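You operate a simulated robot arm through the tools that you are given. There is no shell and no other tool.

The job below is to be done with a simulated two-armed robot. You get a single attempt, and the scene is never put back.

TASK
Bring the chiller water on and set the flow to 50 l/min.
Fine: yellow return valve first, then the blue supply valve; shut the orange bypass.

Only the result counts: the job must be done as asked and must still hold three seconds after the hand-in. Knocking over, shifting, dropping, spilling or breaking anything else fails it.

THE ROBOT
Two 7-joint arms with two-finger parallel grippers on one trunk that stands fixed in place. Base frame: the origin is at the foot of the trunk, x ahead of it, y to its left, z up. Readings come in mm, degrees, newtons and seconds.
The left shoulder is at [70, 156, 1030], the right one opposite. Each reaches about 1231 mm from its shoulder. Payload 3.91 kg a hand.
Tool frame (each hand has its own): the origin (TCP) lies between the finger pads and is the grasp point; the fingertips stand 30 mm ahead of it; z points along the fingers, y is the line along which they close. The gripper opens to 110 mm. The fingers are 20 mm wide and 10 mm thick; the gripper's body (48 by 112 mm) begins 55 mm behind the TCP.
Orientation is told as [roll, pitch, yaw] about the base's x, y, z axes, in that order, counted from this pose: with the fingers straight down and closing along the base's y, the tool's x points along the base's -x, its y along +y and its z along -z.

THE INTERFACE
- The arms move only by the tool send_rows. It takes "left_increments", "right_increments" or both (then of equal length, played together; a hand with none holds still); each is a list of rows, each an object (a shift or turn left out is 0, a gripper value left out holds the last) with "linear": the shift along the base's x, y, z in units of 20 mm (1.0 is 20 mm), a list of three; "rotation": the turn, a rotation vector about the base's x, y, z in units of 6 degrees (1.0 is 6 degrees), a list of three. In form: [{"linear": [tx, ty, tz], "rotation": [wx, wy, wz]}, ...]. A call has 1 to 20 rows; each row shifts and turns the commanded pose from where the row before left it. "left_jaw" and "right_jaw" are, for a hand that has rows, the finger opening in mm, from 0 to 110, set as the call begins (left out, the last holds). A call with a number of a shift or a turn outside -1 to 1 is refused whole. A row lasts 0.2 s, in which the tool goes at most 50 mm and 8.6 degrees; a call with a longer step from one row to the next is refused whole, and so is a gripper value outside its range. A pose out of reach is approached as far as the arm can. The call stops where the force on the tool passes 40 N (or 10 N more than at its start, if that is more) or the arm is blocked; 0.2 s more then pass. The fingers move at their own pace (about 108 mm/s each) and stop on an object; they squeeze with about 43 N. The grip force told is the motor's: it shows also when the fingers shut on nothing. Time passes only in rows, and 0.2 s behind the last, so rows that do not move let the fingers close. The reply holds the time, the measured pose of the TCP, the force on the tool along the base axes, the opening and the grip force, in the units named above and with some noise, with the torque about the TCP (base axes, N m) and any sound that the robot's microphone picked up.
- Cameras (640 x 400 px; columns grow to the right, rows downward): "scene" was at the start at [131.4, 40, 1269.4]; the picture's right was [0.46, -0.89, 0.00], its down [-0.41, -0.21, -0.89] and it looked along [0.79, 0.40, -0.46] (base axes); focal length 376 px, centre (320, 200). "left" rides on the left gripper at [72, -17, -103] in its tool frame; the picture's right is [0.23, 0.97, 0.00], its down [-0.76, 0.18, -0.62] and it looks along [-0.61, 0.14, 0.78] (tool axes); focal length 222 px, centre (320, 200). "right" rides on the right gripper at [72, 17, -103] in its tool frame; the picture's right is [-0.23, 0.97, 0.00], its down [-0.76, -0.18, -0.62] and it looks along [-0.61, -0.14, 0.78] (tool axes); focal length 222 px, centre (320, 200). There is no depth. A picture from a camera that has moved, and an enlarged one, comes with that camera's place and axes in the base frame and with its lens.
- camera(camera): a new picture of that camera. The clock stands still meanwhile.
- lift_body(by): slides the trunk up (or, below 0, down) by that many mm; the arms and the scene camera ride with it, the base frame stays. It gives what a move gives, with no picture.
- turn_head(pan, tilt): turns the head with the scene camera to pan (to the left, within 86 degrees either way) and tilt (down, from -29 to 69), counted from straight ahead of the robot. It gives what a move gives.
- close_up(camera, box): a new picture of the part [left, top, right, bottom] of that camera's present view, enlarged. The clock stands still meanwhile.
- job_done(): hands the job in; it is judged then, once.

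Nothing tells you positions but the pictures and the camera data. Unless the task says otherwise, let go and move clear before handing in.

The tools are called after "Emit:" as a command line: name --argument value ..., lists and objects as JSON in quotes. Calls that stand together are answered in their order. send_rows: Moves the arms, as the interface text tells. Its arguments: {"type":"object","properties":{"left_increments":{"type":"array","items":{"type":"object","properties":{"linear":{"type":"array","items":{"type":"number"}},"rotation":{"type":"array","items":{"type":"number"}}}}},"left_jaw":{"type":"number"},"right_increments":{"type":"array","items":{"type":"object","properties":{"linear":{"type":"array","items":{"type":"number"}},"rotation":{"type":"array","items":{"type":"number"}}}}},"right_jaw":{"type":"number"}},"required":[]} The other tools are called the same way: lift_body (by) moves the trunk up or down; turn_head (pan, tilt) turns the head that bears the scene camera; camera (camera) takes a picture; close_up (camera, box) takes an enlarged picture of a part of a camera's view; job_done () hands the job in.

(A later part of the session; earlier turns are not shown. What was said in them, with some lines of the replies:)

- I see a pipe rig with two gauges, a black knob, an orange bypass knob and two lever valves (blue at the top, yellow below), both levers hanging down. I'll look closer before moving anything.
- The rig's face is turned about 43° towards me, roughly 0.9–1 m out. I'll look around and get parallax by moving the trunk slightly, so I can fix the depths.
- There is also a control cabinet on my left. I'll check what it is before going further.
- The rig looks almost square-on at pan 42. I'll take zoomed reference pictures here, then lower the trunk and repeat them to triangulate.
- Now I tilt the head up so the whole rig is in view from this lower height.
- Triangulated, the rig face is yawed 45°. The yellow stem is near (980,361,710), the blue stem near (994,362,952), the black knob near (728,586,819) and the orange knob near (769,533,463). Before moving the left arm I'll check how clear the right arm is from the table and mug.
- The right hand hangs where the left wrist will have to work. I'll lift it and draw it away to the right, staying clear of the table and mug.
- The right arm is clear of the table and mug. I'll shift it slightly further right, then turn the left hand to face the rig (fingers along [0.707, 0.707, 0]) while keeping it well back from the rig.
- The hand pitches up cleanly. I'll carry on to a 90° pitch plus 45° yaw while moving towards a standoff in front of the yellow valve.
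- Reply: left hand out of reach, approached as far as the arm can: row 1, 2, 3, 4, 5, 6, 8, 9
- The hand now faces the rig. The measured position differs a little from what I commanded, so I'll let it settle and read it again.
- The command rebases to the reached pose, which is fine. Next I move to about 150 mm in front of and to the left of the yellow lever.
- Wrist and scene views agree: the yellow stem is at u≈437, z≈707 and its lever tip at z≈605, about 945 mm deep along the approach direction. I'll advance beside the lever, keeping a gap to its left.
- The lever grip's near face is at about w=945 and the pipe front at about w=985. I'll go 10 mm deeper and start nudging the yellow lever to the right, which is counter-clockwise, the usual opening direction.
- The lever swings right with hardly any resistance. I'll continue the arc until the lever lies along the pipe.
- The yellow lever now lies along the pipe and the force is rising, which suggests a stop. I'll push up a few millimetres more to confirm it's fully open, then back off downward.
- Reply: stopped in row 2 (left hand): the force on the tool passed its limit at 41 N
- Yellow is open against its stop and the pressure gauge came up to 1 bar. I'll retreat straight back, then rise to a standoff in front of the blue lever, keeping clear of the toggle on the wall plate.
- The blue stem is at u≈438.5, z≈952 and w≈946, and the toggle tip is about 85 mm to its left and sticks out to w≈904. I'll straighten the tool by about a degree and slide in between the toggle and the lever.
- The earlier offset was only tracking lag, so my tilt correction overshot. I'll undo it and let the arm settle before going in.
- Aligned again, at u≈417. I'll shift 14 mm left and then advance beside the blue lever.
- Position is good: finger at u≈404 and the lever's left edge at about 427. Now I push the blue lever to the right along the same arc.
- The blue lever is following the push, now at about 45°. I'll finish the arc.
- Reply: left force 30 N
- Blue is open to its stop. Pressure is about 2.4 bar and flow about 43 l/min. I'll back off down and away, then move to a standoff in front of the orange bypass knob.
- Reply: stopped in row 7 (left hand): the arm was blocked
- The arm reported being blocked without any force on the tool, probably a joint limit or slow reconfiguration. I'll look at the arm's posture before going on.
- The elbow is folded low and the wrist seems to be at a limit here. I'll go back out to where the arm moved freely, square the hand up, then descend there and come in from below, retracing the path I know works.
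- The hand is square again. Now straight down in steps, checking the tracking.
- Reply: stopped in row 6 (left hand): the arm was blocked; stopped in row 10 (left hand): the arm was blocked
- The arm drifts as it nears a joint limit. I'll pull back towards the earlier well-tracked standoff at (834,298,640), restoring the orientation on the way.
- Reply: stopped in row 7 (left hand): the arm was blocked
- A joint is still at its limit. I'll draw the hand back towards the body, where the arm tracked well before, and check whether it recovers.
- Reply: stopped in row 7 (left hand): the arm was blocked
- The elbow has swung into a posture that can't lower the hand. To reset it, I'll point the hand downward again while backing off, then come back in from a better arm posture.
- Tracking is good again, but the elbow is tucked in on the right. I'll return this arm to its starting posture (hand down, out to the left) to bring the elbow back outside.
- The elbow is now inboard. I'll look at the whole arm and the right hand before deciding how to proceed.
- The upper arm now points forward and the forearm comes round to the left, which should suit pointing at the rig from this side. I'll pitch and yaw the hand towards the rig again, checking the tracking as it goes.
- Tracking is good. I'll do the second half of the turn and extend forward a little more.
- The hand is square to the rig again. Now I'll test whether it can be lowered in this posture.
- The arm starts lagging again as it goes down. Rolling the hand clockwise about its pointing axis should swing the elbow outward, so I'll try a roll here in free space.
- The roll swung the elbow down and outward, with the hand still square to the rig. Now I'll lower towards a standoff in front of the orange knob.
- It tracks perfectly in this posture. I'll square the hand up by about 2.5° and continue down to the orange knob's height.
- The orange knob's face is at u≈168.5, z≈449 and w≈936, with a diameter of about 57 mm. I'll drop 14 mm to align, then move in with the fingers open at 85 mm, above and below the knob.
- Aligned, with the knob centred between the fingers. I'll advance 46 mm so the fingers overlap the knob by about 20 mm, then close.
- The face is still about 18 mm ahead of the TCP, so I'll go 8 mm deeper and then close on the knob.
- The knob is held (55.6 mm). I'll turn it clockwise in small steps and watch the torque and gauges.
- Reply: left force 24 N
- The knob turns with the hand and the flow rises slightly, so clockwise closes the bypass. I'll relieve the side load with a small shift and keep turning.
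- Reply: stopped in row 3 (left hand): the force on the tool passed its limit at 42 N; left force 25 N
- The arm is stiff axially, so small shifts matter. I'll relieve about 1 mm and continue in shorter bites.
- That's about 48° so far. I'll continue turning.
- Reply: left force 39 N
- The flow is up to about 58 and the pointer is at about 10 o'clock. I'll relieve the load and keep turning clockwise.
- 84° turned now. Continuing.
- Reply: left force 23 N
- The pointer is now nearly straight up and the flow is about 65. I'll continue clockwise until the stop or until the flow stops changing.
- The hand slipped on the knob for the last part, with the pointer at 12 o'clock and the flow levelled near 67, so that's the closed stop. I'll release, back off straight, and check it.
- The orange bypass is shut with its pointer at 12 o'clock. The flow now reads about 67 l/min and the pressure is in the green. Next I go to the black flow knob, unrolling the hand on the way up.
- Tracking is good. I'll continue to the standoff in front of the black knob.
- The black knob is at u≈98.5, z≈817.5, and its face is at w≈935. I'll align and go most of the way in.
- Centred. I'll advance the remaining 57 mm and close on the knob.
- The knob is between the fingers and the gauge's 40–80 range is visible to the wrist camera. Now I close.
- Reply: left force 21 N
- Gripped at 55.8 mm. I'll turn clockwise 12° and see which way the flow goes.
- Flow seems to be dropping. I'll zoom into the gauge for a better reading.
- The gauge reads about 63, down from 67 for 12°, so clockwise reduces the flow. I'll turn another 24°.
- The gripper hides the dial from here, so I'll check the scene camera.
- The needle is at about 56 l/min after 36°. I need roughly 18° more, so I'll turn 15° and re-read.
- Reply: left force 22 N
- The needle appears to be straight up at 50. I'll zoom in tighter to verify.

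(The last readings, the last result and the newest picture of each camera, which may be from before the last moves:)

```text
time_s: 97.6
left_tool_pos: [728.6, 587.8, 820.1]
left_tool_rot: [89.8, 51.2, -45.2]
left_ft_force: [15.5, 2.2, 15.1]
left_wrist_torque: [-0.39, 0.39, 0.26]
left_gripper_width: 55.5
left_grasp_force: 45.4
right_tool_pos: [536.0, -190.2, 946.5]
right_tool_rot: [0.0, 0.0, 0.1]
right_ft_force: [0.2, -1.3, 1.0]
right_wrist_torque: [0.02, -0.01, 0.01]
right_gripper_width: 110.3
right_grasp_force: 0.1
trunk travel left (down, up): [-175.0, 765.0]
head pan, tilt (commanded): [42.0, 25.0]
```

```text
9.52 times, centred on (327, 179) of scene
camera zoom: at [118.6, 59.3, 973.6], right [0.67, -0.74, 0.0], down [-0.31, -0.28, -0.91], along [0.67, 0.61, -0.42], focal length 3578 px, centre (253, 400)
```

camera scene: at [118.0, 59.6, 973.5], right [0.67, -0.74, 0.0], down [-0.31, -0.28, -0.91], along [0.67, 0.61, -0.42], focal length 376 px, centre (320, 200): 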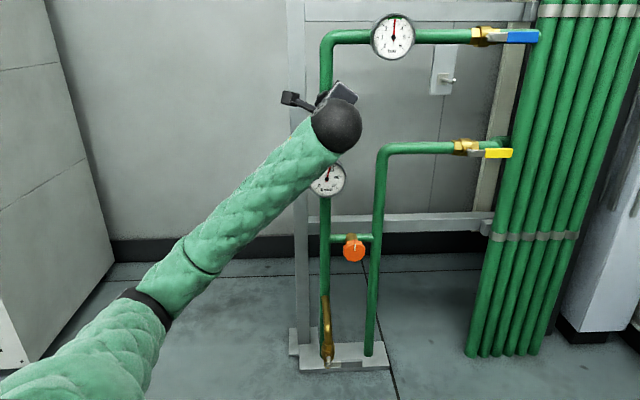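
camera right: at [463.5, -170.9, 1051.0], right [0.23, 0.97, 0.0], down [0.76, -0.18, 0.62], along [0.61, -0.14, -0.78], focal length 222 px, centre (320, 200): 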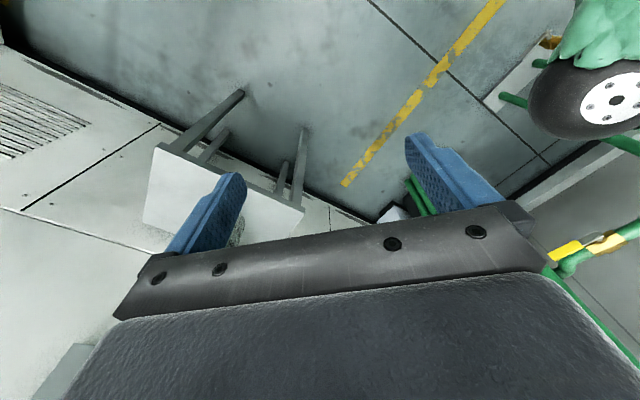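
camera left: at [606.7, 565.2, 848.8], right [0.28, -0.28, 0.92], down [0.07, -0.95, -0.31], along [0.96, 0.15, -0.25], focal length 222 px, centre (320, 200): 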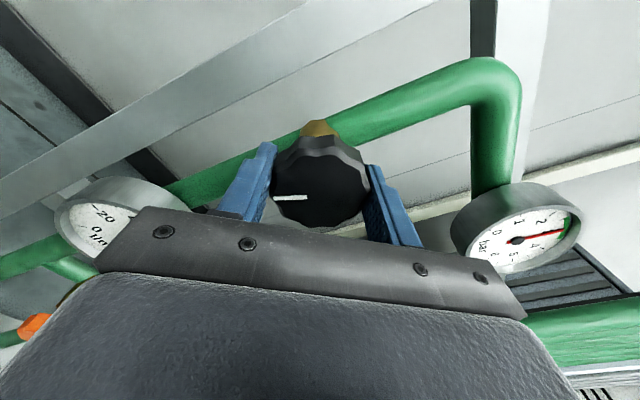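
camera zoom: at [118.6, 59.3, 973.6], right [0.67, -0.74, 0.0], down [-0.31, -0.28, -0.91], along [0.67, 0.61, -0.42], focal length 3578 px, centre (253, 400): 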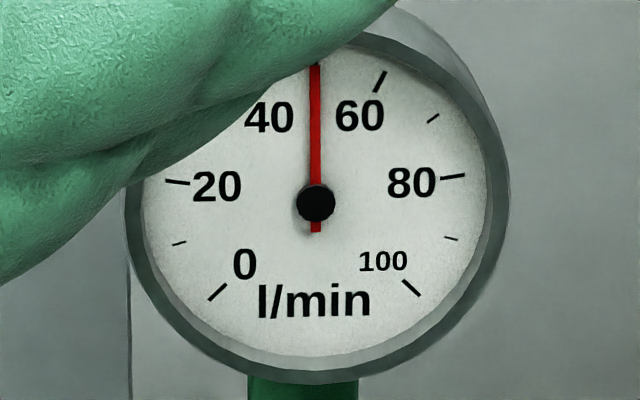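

The gauge reads 50 as near as I can tell. I'll release the knob and re-read.

Emit:
send_rows --left_increments '[{"linear": [0, 0, 0]}, {"linear": [0, 0, 0]}, {"linear": [0, 0, 0]}]' --left_jaw 90

Emit:
close_up --camera "scene" --box '[304, 158, 350, 200]'

```text
time_s: 98.4
left_tool_pos: [728.0, 589.1, 820.0]
left_tool_rot: [89.7, 51.2, -45.3]
left_ft_force: [-0.2, -0.5, -0.3]
left_wrist_torque: [0.04, -0.03, -0.02]
left_gripper_width: 90.0
left_grasp_force: 0.1
right_tool_pos: [535.0, -188.5, 946.8]
right_tool_rot: [0.0, -0.1, 0.2]
right_ft_force: [-0.3, -0.1, 0.6]
right_wrist_torque: [0.02, 0.02, 0.03]
right_gripper_width: 110.1
right_grasp_force: 0.2
trunk travel left (down, up): [-175.0, 765.0]
head pan, tilt (commanded): [42.0, 25.0]
```

```text
9.52 times, centred on (327, 179) of scene
camera zoom: at [118.3, 59.8, 973.5], right [0.67, -0.74, 0.0], down [-0.31, -0.28, -0.91], along [0.67, 0.61, -0.42], focal length 3578 px, centre (253, 400)
```

zoom: 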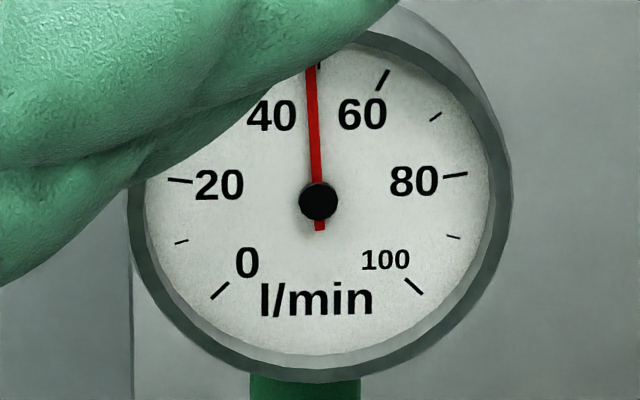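

Now it reads about 48.8, perhaps because the needle was still settling. I'll wait and look again.

Emit:
send_rows --left_increments '[{"linear": [0, 0, 0]}, {"linear": [0, 0, 0]}, {"linear": [0, 0, 0]}, {"linear": [0, 0, 0]}, {"linear": [0, 0, 0]}, {"linear": [0, 0, 0]}, {"linear": [0, 0, 0]}, {"linear": [0, 0, 0]}]'

Emit:
close_up --camera "scene" --box '[304, 158, 350, 200]'

```text
time_s: 100.2
left_tool_pos: [728.1, 589.7, 820.4]
left_tool_rot: [89.8, 51.3, -45.1]
left_ft_force: [0.2, 0.2, 0.1]
left_wrist_torque: [0.02, 0.02, -0.02]
left_gripper_width: 90.0
left_grasp_force: 0.0
right_tool_pos: [535.3, -187.9, 948.2]
right_tool_rot: [0.0, 0.0, 0.0]
right_ft_force: [-0.3, 0.4, 0.4]
right_wrist_torque: [0.03, 0.0, -0.01]
right_gripper_width: 110.3
right_grasp_force: 0.1
trunk travel left (down, up): [-175.0, 765.0]
head pan, tilt (commanded): [42.0, 25.0]
```

```text
9.52 times, centred on (327, 179) of scene
camera zoom: at [118.4, 59.8, 973.5], right [0.67, -0.74, 0.0], down [-0.31, -0.28, -0.91], along [0.67, 0.61, -0.42], focal length 3578 px, centre (253, 400)
```

zoom: 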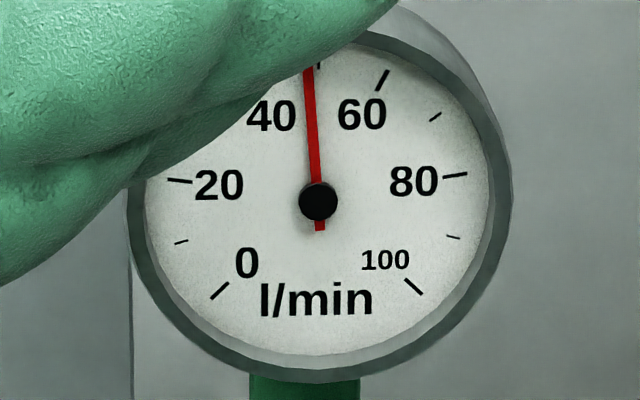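

It settled at about 48.3 because the gauge lags. I'll regrip and turn back about 4.7° counter-clockwise, then wait for it to settle.

Emit:
send_rows --left_increments '[{"linear": [0, 0, 0]}, {"linear": [0, 0, 0]}, {"linear": [0, 0, 0]}]' --left_jaw 40

Emit:
send_rows --left_increments '[{"linear": [0, 0, 0], "rotation": [-0.275, -0.275, 0]}, {"linear": [0, 0, 0], "rotation": [-0.275, -0.275, 0]}, {"linear": [0, 0, 0]}, {"linear": [0, 0, 0]}, {"linear": [0, 0, 0]}, {"linear": [0, 0, 0]}, {"linear": [0, 0, 0]}, {"linear": [0, 0, 0]}, {"linear": [0, 0, 0]}, {"linear": [0, 0, 0]}, {"linear": [0, 0, 0]}, {"linear": [0, 0, 0]}]'

Emit:
close_up --camera "scene" --box '[304, 158, 350, 200]'

```text
time_s: 101.0
left_tool_pos: [728.5, 588.3, 820.7]
left_tool_rot: [89.8, 51.3, -45.2]
left_ft_force: [13.0, 0.0, 9.5]
left_wrist_torque: [-0.43, 0.42, 0.0]
left_gripper_width: 55.9
left_grasp_force: 45.0
right_tool_pos: [536.0, -187.8, 946.8]
right_tool_rot: [0.0, 0.0, 0.1]
right_ft_force: [-0.2, 0.5, -0.6]
right_wrist_torque: [-0.01, -0.03, 0.01]
right_gripper_width: 110.0
right_grasp_force: 0.0
trunk travel left (down, up): [-175.0, 765.0]
head pan, tilt (commanded): [42.0, 25.0]
```

```text
time_s: 103.0
left_tool_pos: [728.8, 587.9, 821.4]
left_tool_rot: [89.9, 46.5, -45.1]
left_ft_force: [21.7, -2.0, 10.9]
left_wrist_torque: [-0.29, 0.3, 0.13]
left_gripper_width: 55.5
left_grasp_force: 45.1
right_tool_pos: [537.4, -188.2, 946.8]
right_tool_rot: [0.0, 0.0, 0.1]
right_ft_force: [-0.1, 0.3, -0.2]
right_wrist_torque: [0.02, 0.0, 0.05]
right_gripper_width: 110.2
right_grasp_force: 0.0
trunk travel left (down, up): [-175.0, 765.0]
head pan, tilt (commanded): [42.0, 25.0]
stopped in row 9 (left hand): the force on the tool passed its limit at 41 N (the readings are from after the stop); the commanded pose is now the measured one
```

```text
9.52 times, centred on (327, 179) of scene
camera zoom: at [118.8, 59.1, 973.2], right [0.67, -0.74, 0.0], down [-0.31, -0.28, -0.91], along [0.67, 0.61, -0.42], focal length 3578 px, centre (253, 400)
```

zoom: 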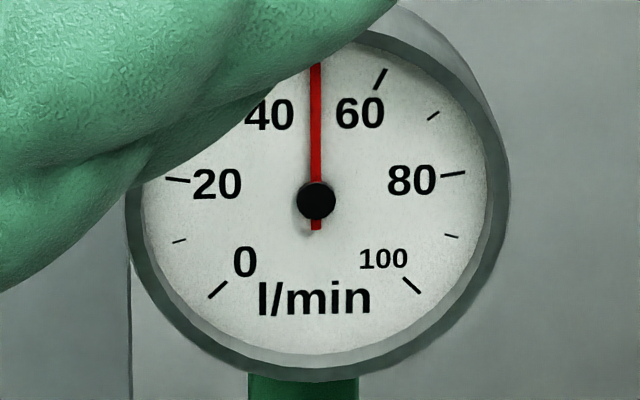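

It reads 50 again, this time after nearly 2 s of settling. I'll release and check that it holds.

Emit:
send_rows --left_increments '[{"linear": [0, 0, 0]}, {"linear": [0, 0, 0]}, {"linear": [0, 0, 0]}, {"linear": [0, 0, 0]}, {"linear": [0, 0, 0]}, {"linear": [0, 0, 0]}, {"linear": [0, 0, 0]}, {"linear": [0, 0, 0]}, {"linear": [0, 0, 0]}, {"linear": [0, 0, 0]}, {"linear": [0, 0, 0]}, {"linear": [0, 0, 0]}]' --left_jaw 90

Emit:
close_up --camera "scene" --box '[304, 158, 350, 200]'

```text
time_s: 105.6
left_tool_pos: [728.1, 589.2, 819.8]
left_tool_rot: [89.8, 46.5, -45.1]
left_ft_force: [-0.5, -0.2, 0.5]
left_wrist_torque: [0.01, 0.01, -0.03]
left_gripper_width: 89.6
left_grasp_force: 0.1
right_tool_pos: [535.2, -187.6, 947.6]
right_tool_rot: [0.1, 0.1, 0.0]
right_ft_force: [-0.5, 0.5, 0.0]
right_wrist_torque: [-0.03, 0.03, 0.0]
right_gripper_width: 110.0
right_grasp_force: 0.1
trunk travel left (down, up): [-175.0, 765.0]
head pan, tilt (commanded): [42.0, 25.0]
```

```text
9.52 times, centred on (327, 179) of scene
camera zoom: at [118.4, 59.8, 973.5], right [0.67, -0.74, 0.0], down [-0.31, -0.28, -0.91], along [0.67, 0.61, -0.42], focal length 3578 px, centre (253, 400)
```

zoom: 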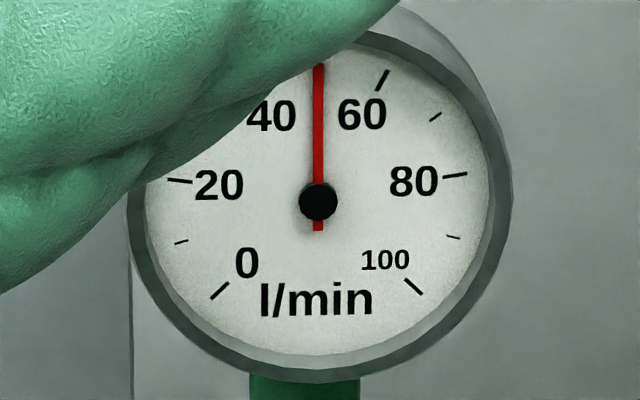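

It holds at 50 with the knob released. I'll back the hand straight out and check the whole rig.

Emit:
send_rows --left_increments '[{"linear": [-0.6, -0.6, 0]}, {"linear": [-0.8, -0.8, 0]}, {"linear": [-0.9, -0.9, 0]}, {"linear": [-0.9, -0.9, 0]}, {"linear": [-0.9, -0.9, 0]}, {"linear": [-0.9, -0.9, 0]}, {"linear": [0, 0, 0]}]'

Emit:
camera --camera "scene"

Emit:
camera --camera "left"

```text
time_s: 107.2
left_tool_pos: [628.2, 487.7, 819.4]
left_tool_rot: [89.8, 46.5, -45.3]
left_ft_force: [-0.2, 0.3, 0.3]
left_wrist_torque: [0.02, 0.01, 0.0]
left_gripper_width: 90.0
left_grasp_force: 0.0
right_tool_pos: [536.5, -188.8, 947.6]
right_tool_rot: [0.0, -0.1, 0.1]
right_ft_force: [0.1, 0.0, -0.5]
right_wrist_torque: [0.04, -0.01, 0.02]
right_gripper_width: 110.3
right_grasp_force: 0.0
trunk travel left (down, up): [-175.0, 765.0]
head pan, tilt (commanded): [42.0, 25.0]
```

```text
taken
camera scene: at [118.4, 59.7, 973.5], right [0.67, -0.74, 0.0], down [-0.31, -0.28, -0.91], along [0.67, 0.61, -0.42], focal length 376 px, centre (320, 200)
```

scene: 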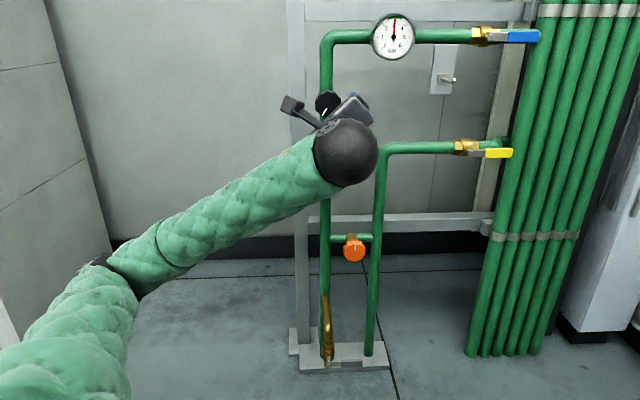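

```text
taken
camera left: at [510.8, 461.0, 860.2], right [0.39, -0.39, 0.84], down [0.02, -0.9, -0.43], along [0.92, 0.18, -0.34], focal length 222 px, centre (320, 200)
```

left: 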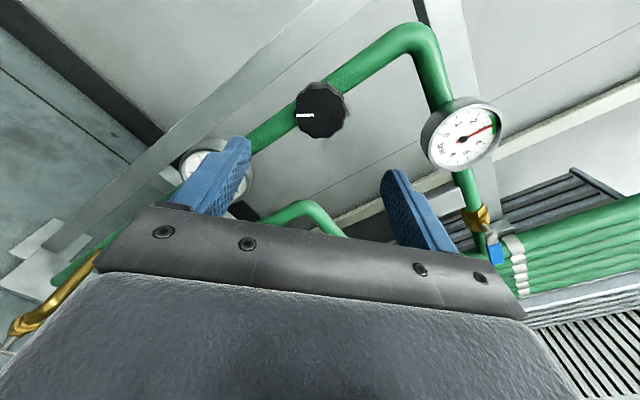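

I'll move the hand further left and back so the scene camera has a clear view for the final reading.

Emit:
send_rows --left_increments '[{"linear": [-0.7, 0.7, 0]}, {"linear": [-0.7, 0.7, 0]}, {"linear": [-0.7, 0.7, 0]}, {"linear": [-0.7, 0.7, 0]}, {"linear": [-0.7, 0.7, 0]}, {"linear": [-0.7, 0.7, 0]}, {"linear": [0, 0, 0]}]'

Emit:
camera --camera "scene"

Emit:
close_up --camera "scene" --box '[290, 80, 390, 270]'

Emit:
close_up --camera "scene" --box '[304, 158, 350, 200]'

Emit:
close_up --camera "scene" --box '[360, 0, 560, 170]'

```text
time_s: 108.8
left_tool_pos: [544.0, 573.4, 820.1]
left_tool_rot: [89.7, 46.5, -45.2]
left_ft_force: [-0.7, 0.1, -1.1]
left_wrist_torque: [-0.02, 0.01, -0.05]
left_gripper_width: 90.0
left_grasp_force: 0.1
right_tool_pos: [535.3, -187.3, 946.6]
right_tool_rot: [0.0, 0.0, 0.1]
right_ft_force: [-0.7, -0.1, 0.1]
right_wrist_torque: [0.01, 0.01, 0.03]
right_gripper_width: 110.1
right_grasp_force: 0.1
trunk travel left (down, up): [-175.0, 765.0]
head pan, tilt (commanded): [42.0, 25.0]
```

```text
taken
camera scene: at [118.3, 60.0, 973.5], right [0.67, -0.74, 0.0], down [-0.31, -0.28, -0.91], along [0.67, 0.61, -0.42], focal length 376 px, centre (320, 200)
```

scene: 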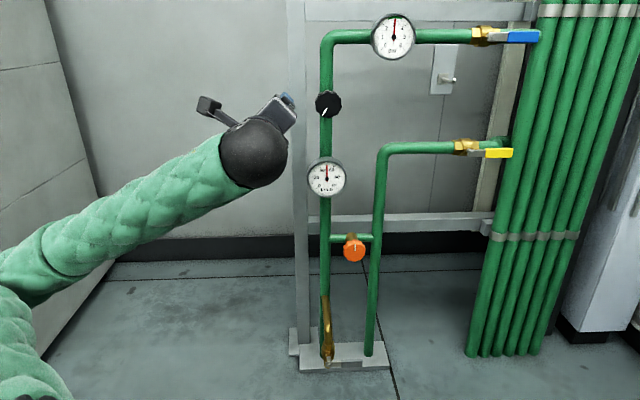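

```text
2.11 times, centred on (340, 175) of scene
camera zoom: at [118.3, 60.0, 973.5], right [0.67, -0.74, 0.0], down [-0.31, -0.28, -0.91], along [0.67, 0.61, -0.42], focal length 791 px, centre (278, 253)
```

zoom: 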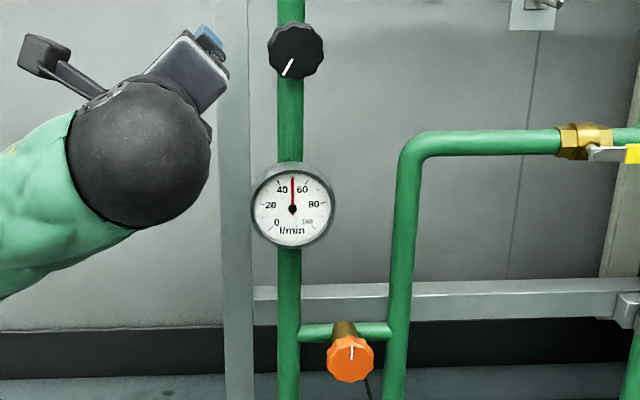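

```text
9.52 times, centred on (327, 179) of scene
camera zoom: at [118.3, 60.0, 973.5], right [0.67, -0.74, 0.0], down [-0.31, -0.28, -0.91], along [0.67, 0.61, -0.42], focal length 3578 px, centre (253, 400)
```

zoom: 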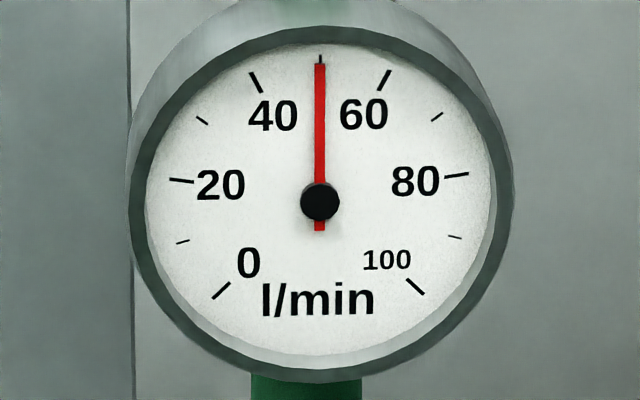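

```text
2.35 times, centred on (460, 85) of scene
camera zoom: at [118.3, 60.0, 973.5], right [0.67, -0.74, 0.0], down [-0.31, -0.28, -0.91], along [0.67, 0.61, -0.42], focal length 884 px, centre (-9, 471)
```

zoom: 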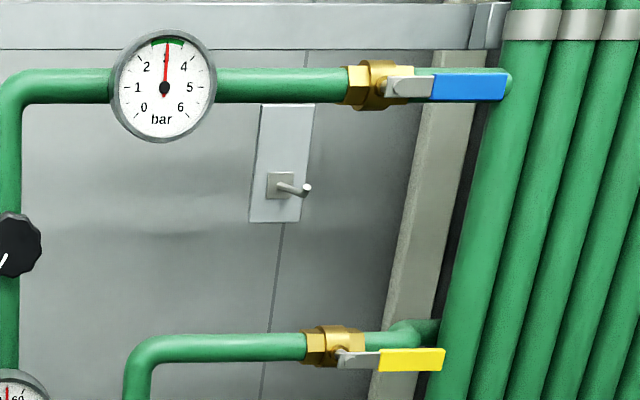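

The flow is at 50, the pressure is in the green band, and both levers lie along their pipes. One last close look at the orange pointer before handing in.

Emit:
close_up --camera "scene" --box '[330, 225, 380, 270]'

Emit:
close_up --camera "scene" --box '[304, 158, 350, 200]'

```text
8.89 times, centred on (355, 248) of scene
camera zoom: at [118.3, 60.0, 973.5], right [0.67, -0.74, 0.0], down [-0.31, -0.28, -0.91], along [0.67, 0.61, -0.42], focal length 3340 px, centre (9, -222)
```

zoom: 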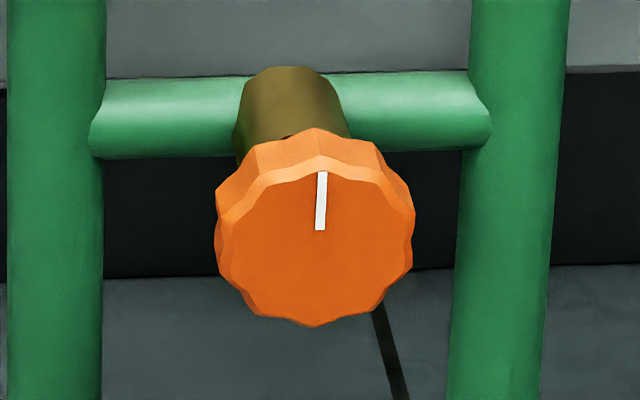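

```text
9.52 times, centred on (327, 179) of scene
camera zoom: at [118.3, 60.0, 973.5], right [0.67, -0.74, 0.0], down [-0.31, -0.28, -0.91], along [0.67, 0.61, -0.42], focal length 3578 px, centre (253, 400)
```

zoom: 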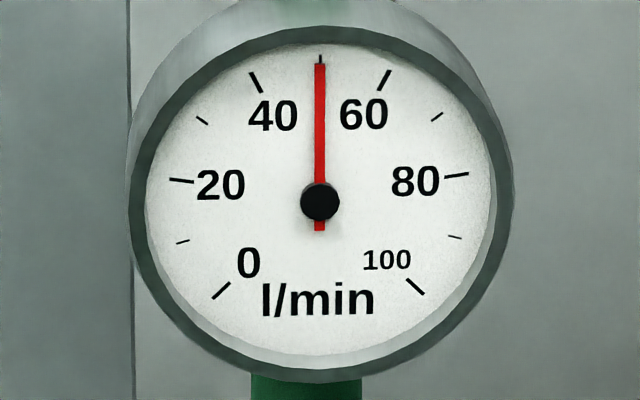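

The yellow return was opened first, then the blue supply. The orange bypass is at its closed stop, and the flow sits steadily on 50 l/min. Both hands are clear of the rig, so I'm handing in.

Emit:
job_done

```text
The job is handed in.
```

The chiller water is on and the flow gauge reads a steady 50 l/min. I took that reading with the hand off the knob and clear of the rig. The job is handed in; no verdict came back.

- **Yellow return valve:** opened first, fully to its stop.
- **Blue supply valve:** opened second, fully to its stop.
- **Orange bypass:** turned clockwise until it would go no further; its pointer is straight up.
- **Flow:** shutting the bypass took it to about 67 l/min, and I brought it down to 50 with the black knob.
- **Pressure:** about 3 bar, inside the gauge's green band.

I left the small toggle on the wall plate alone, and I saw nothing else knocked or moved.
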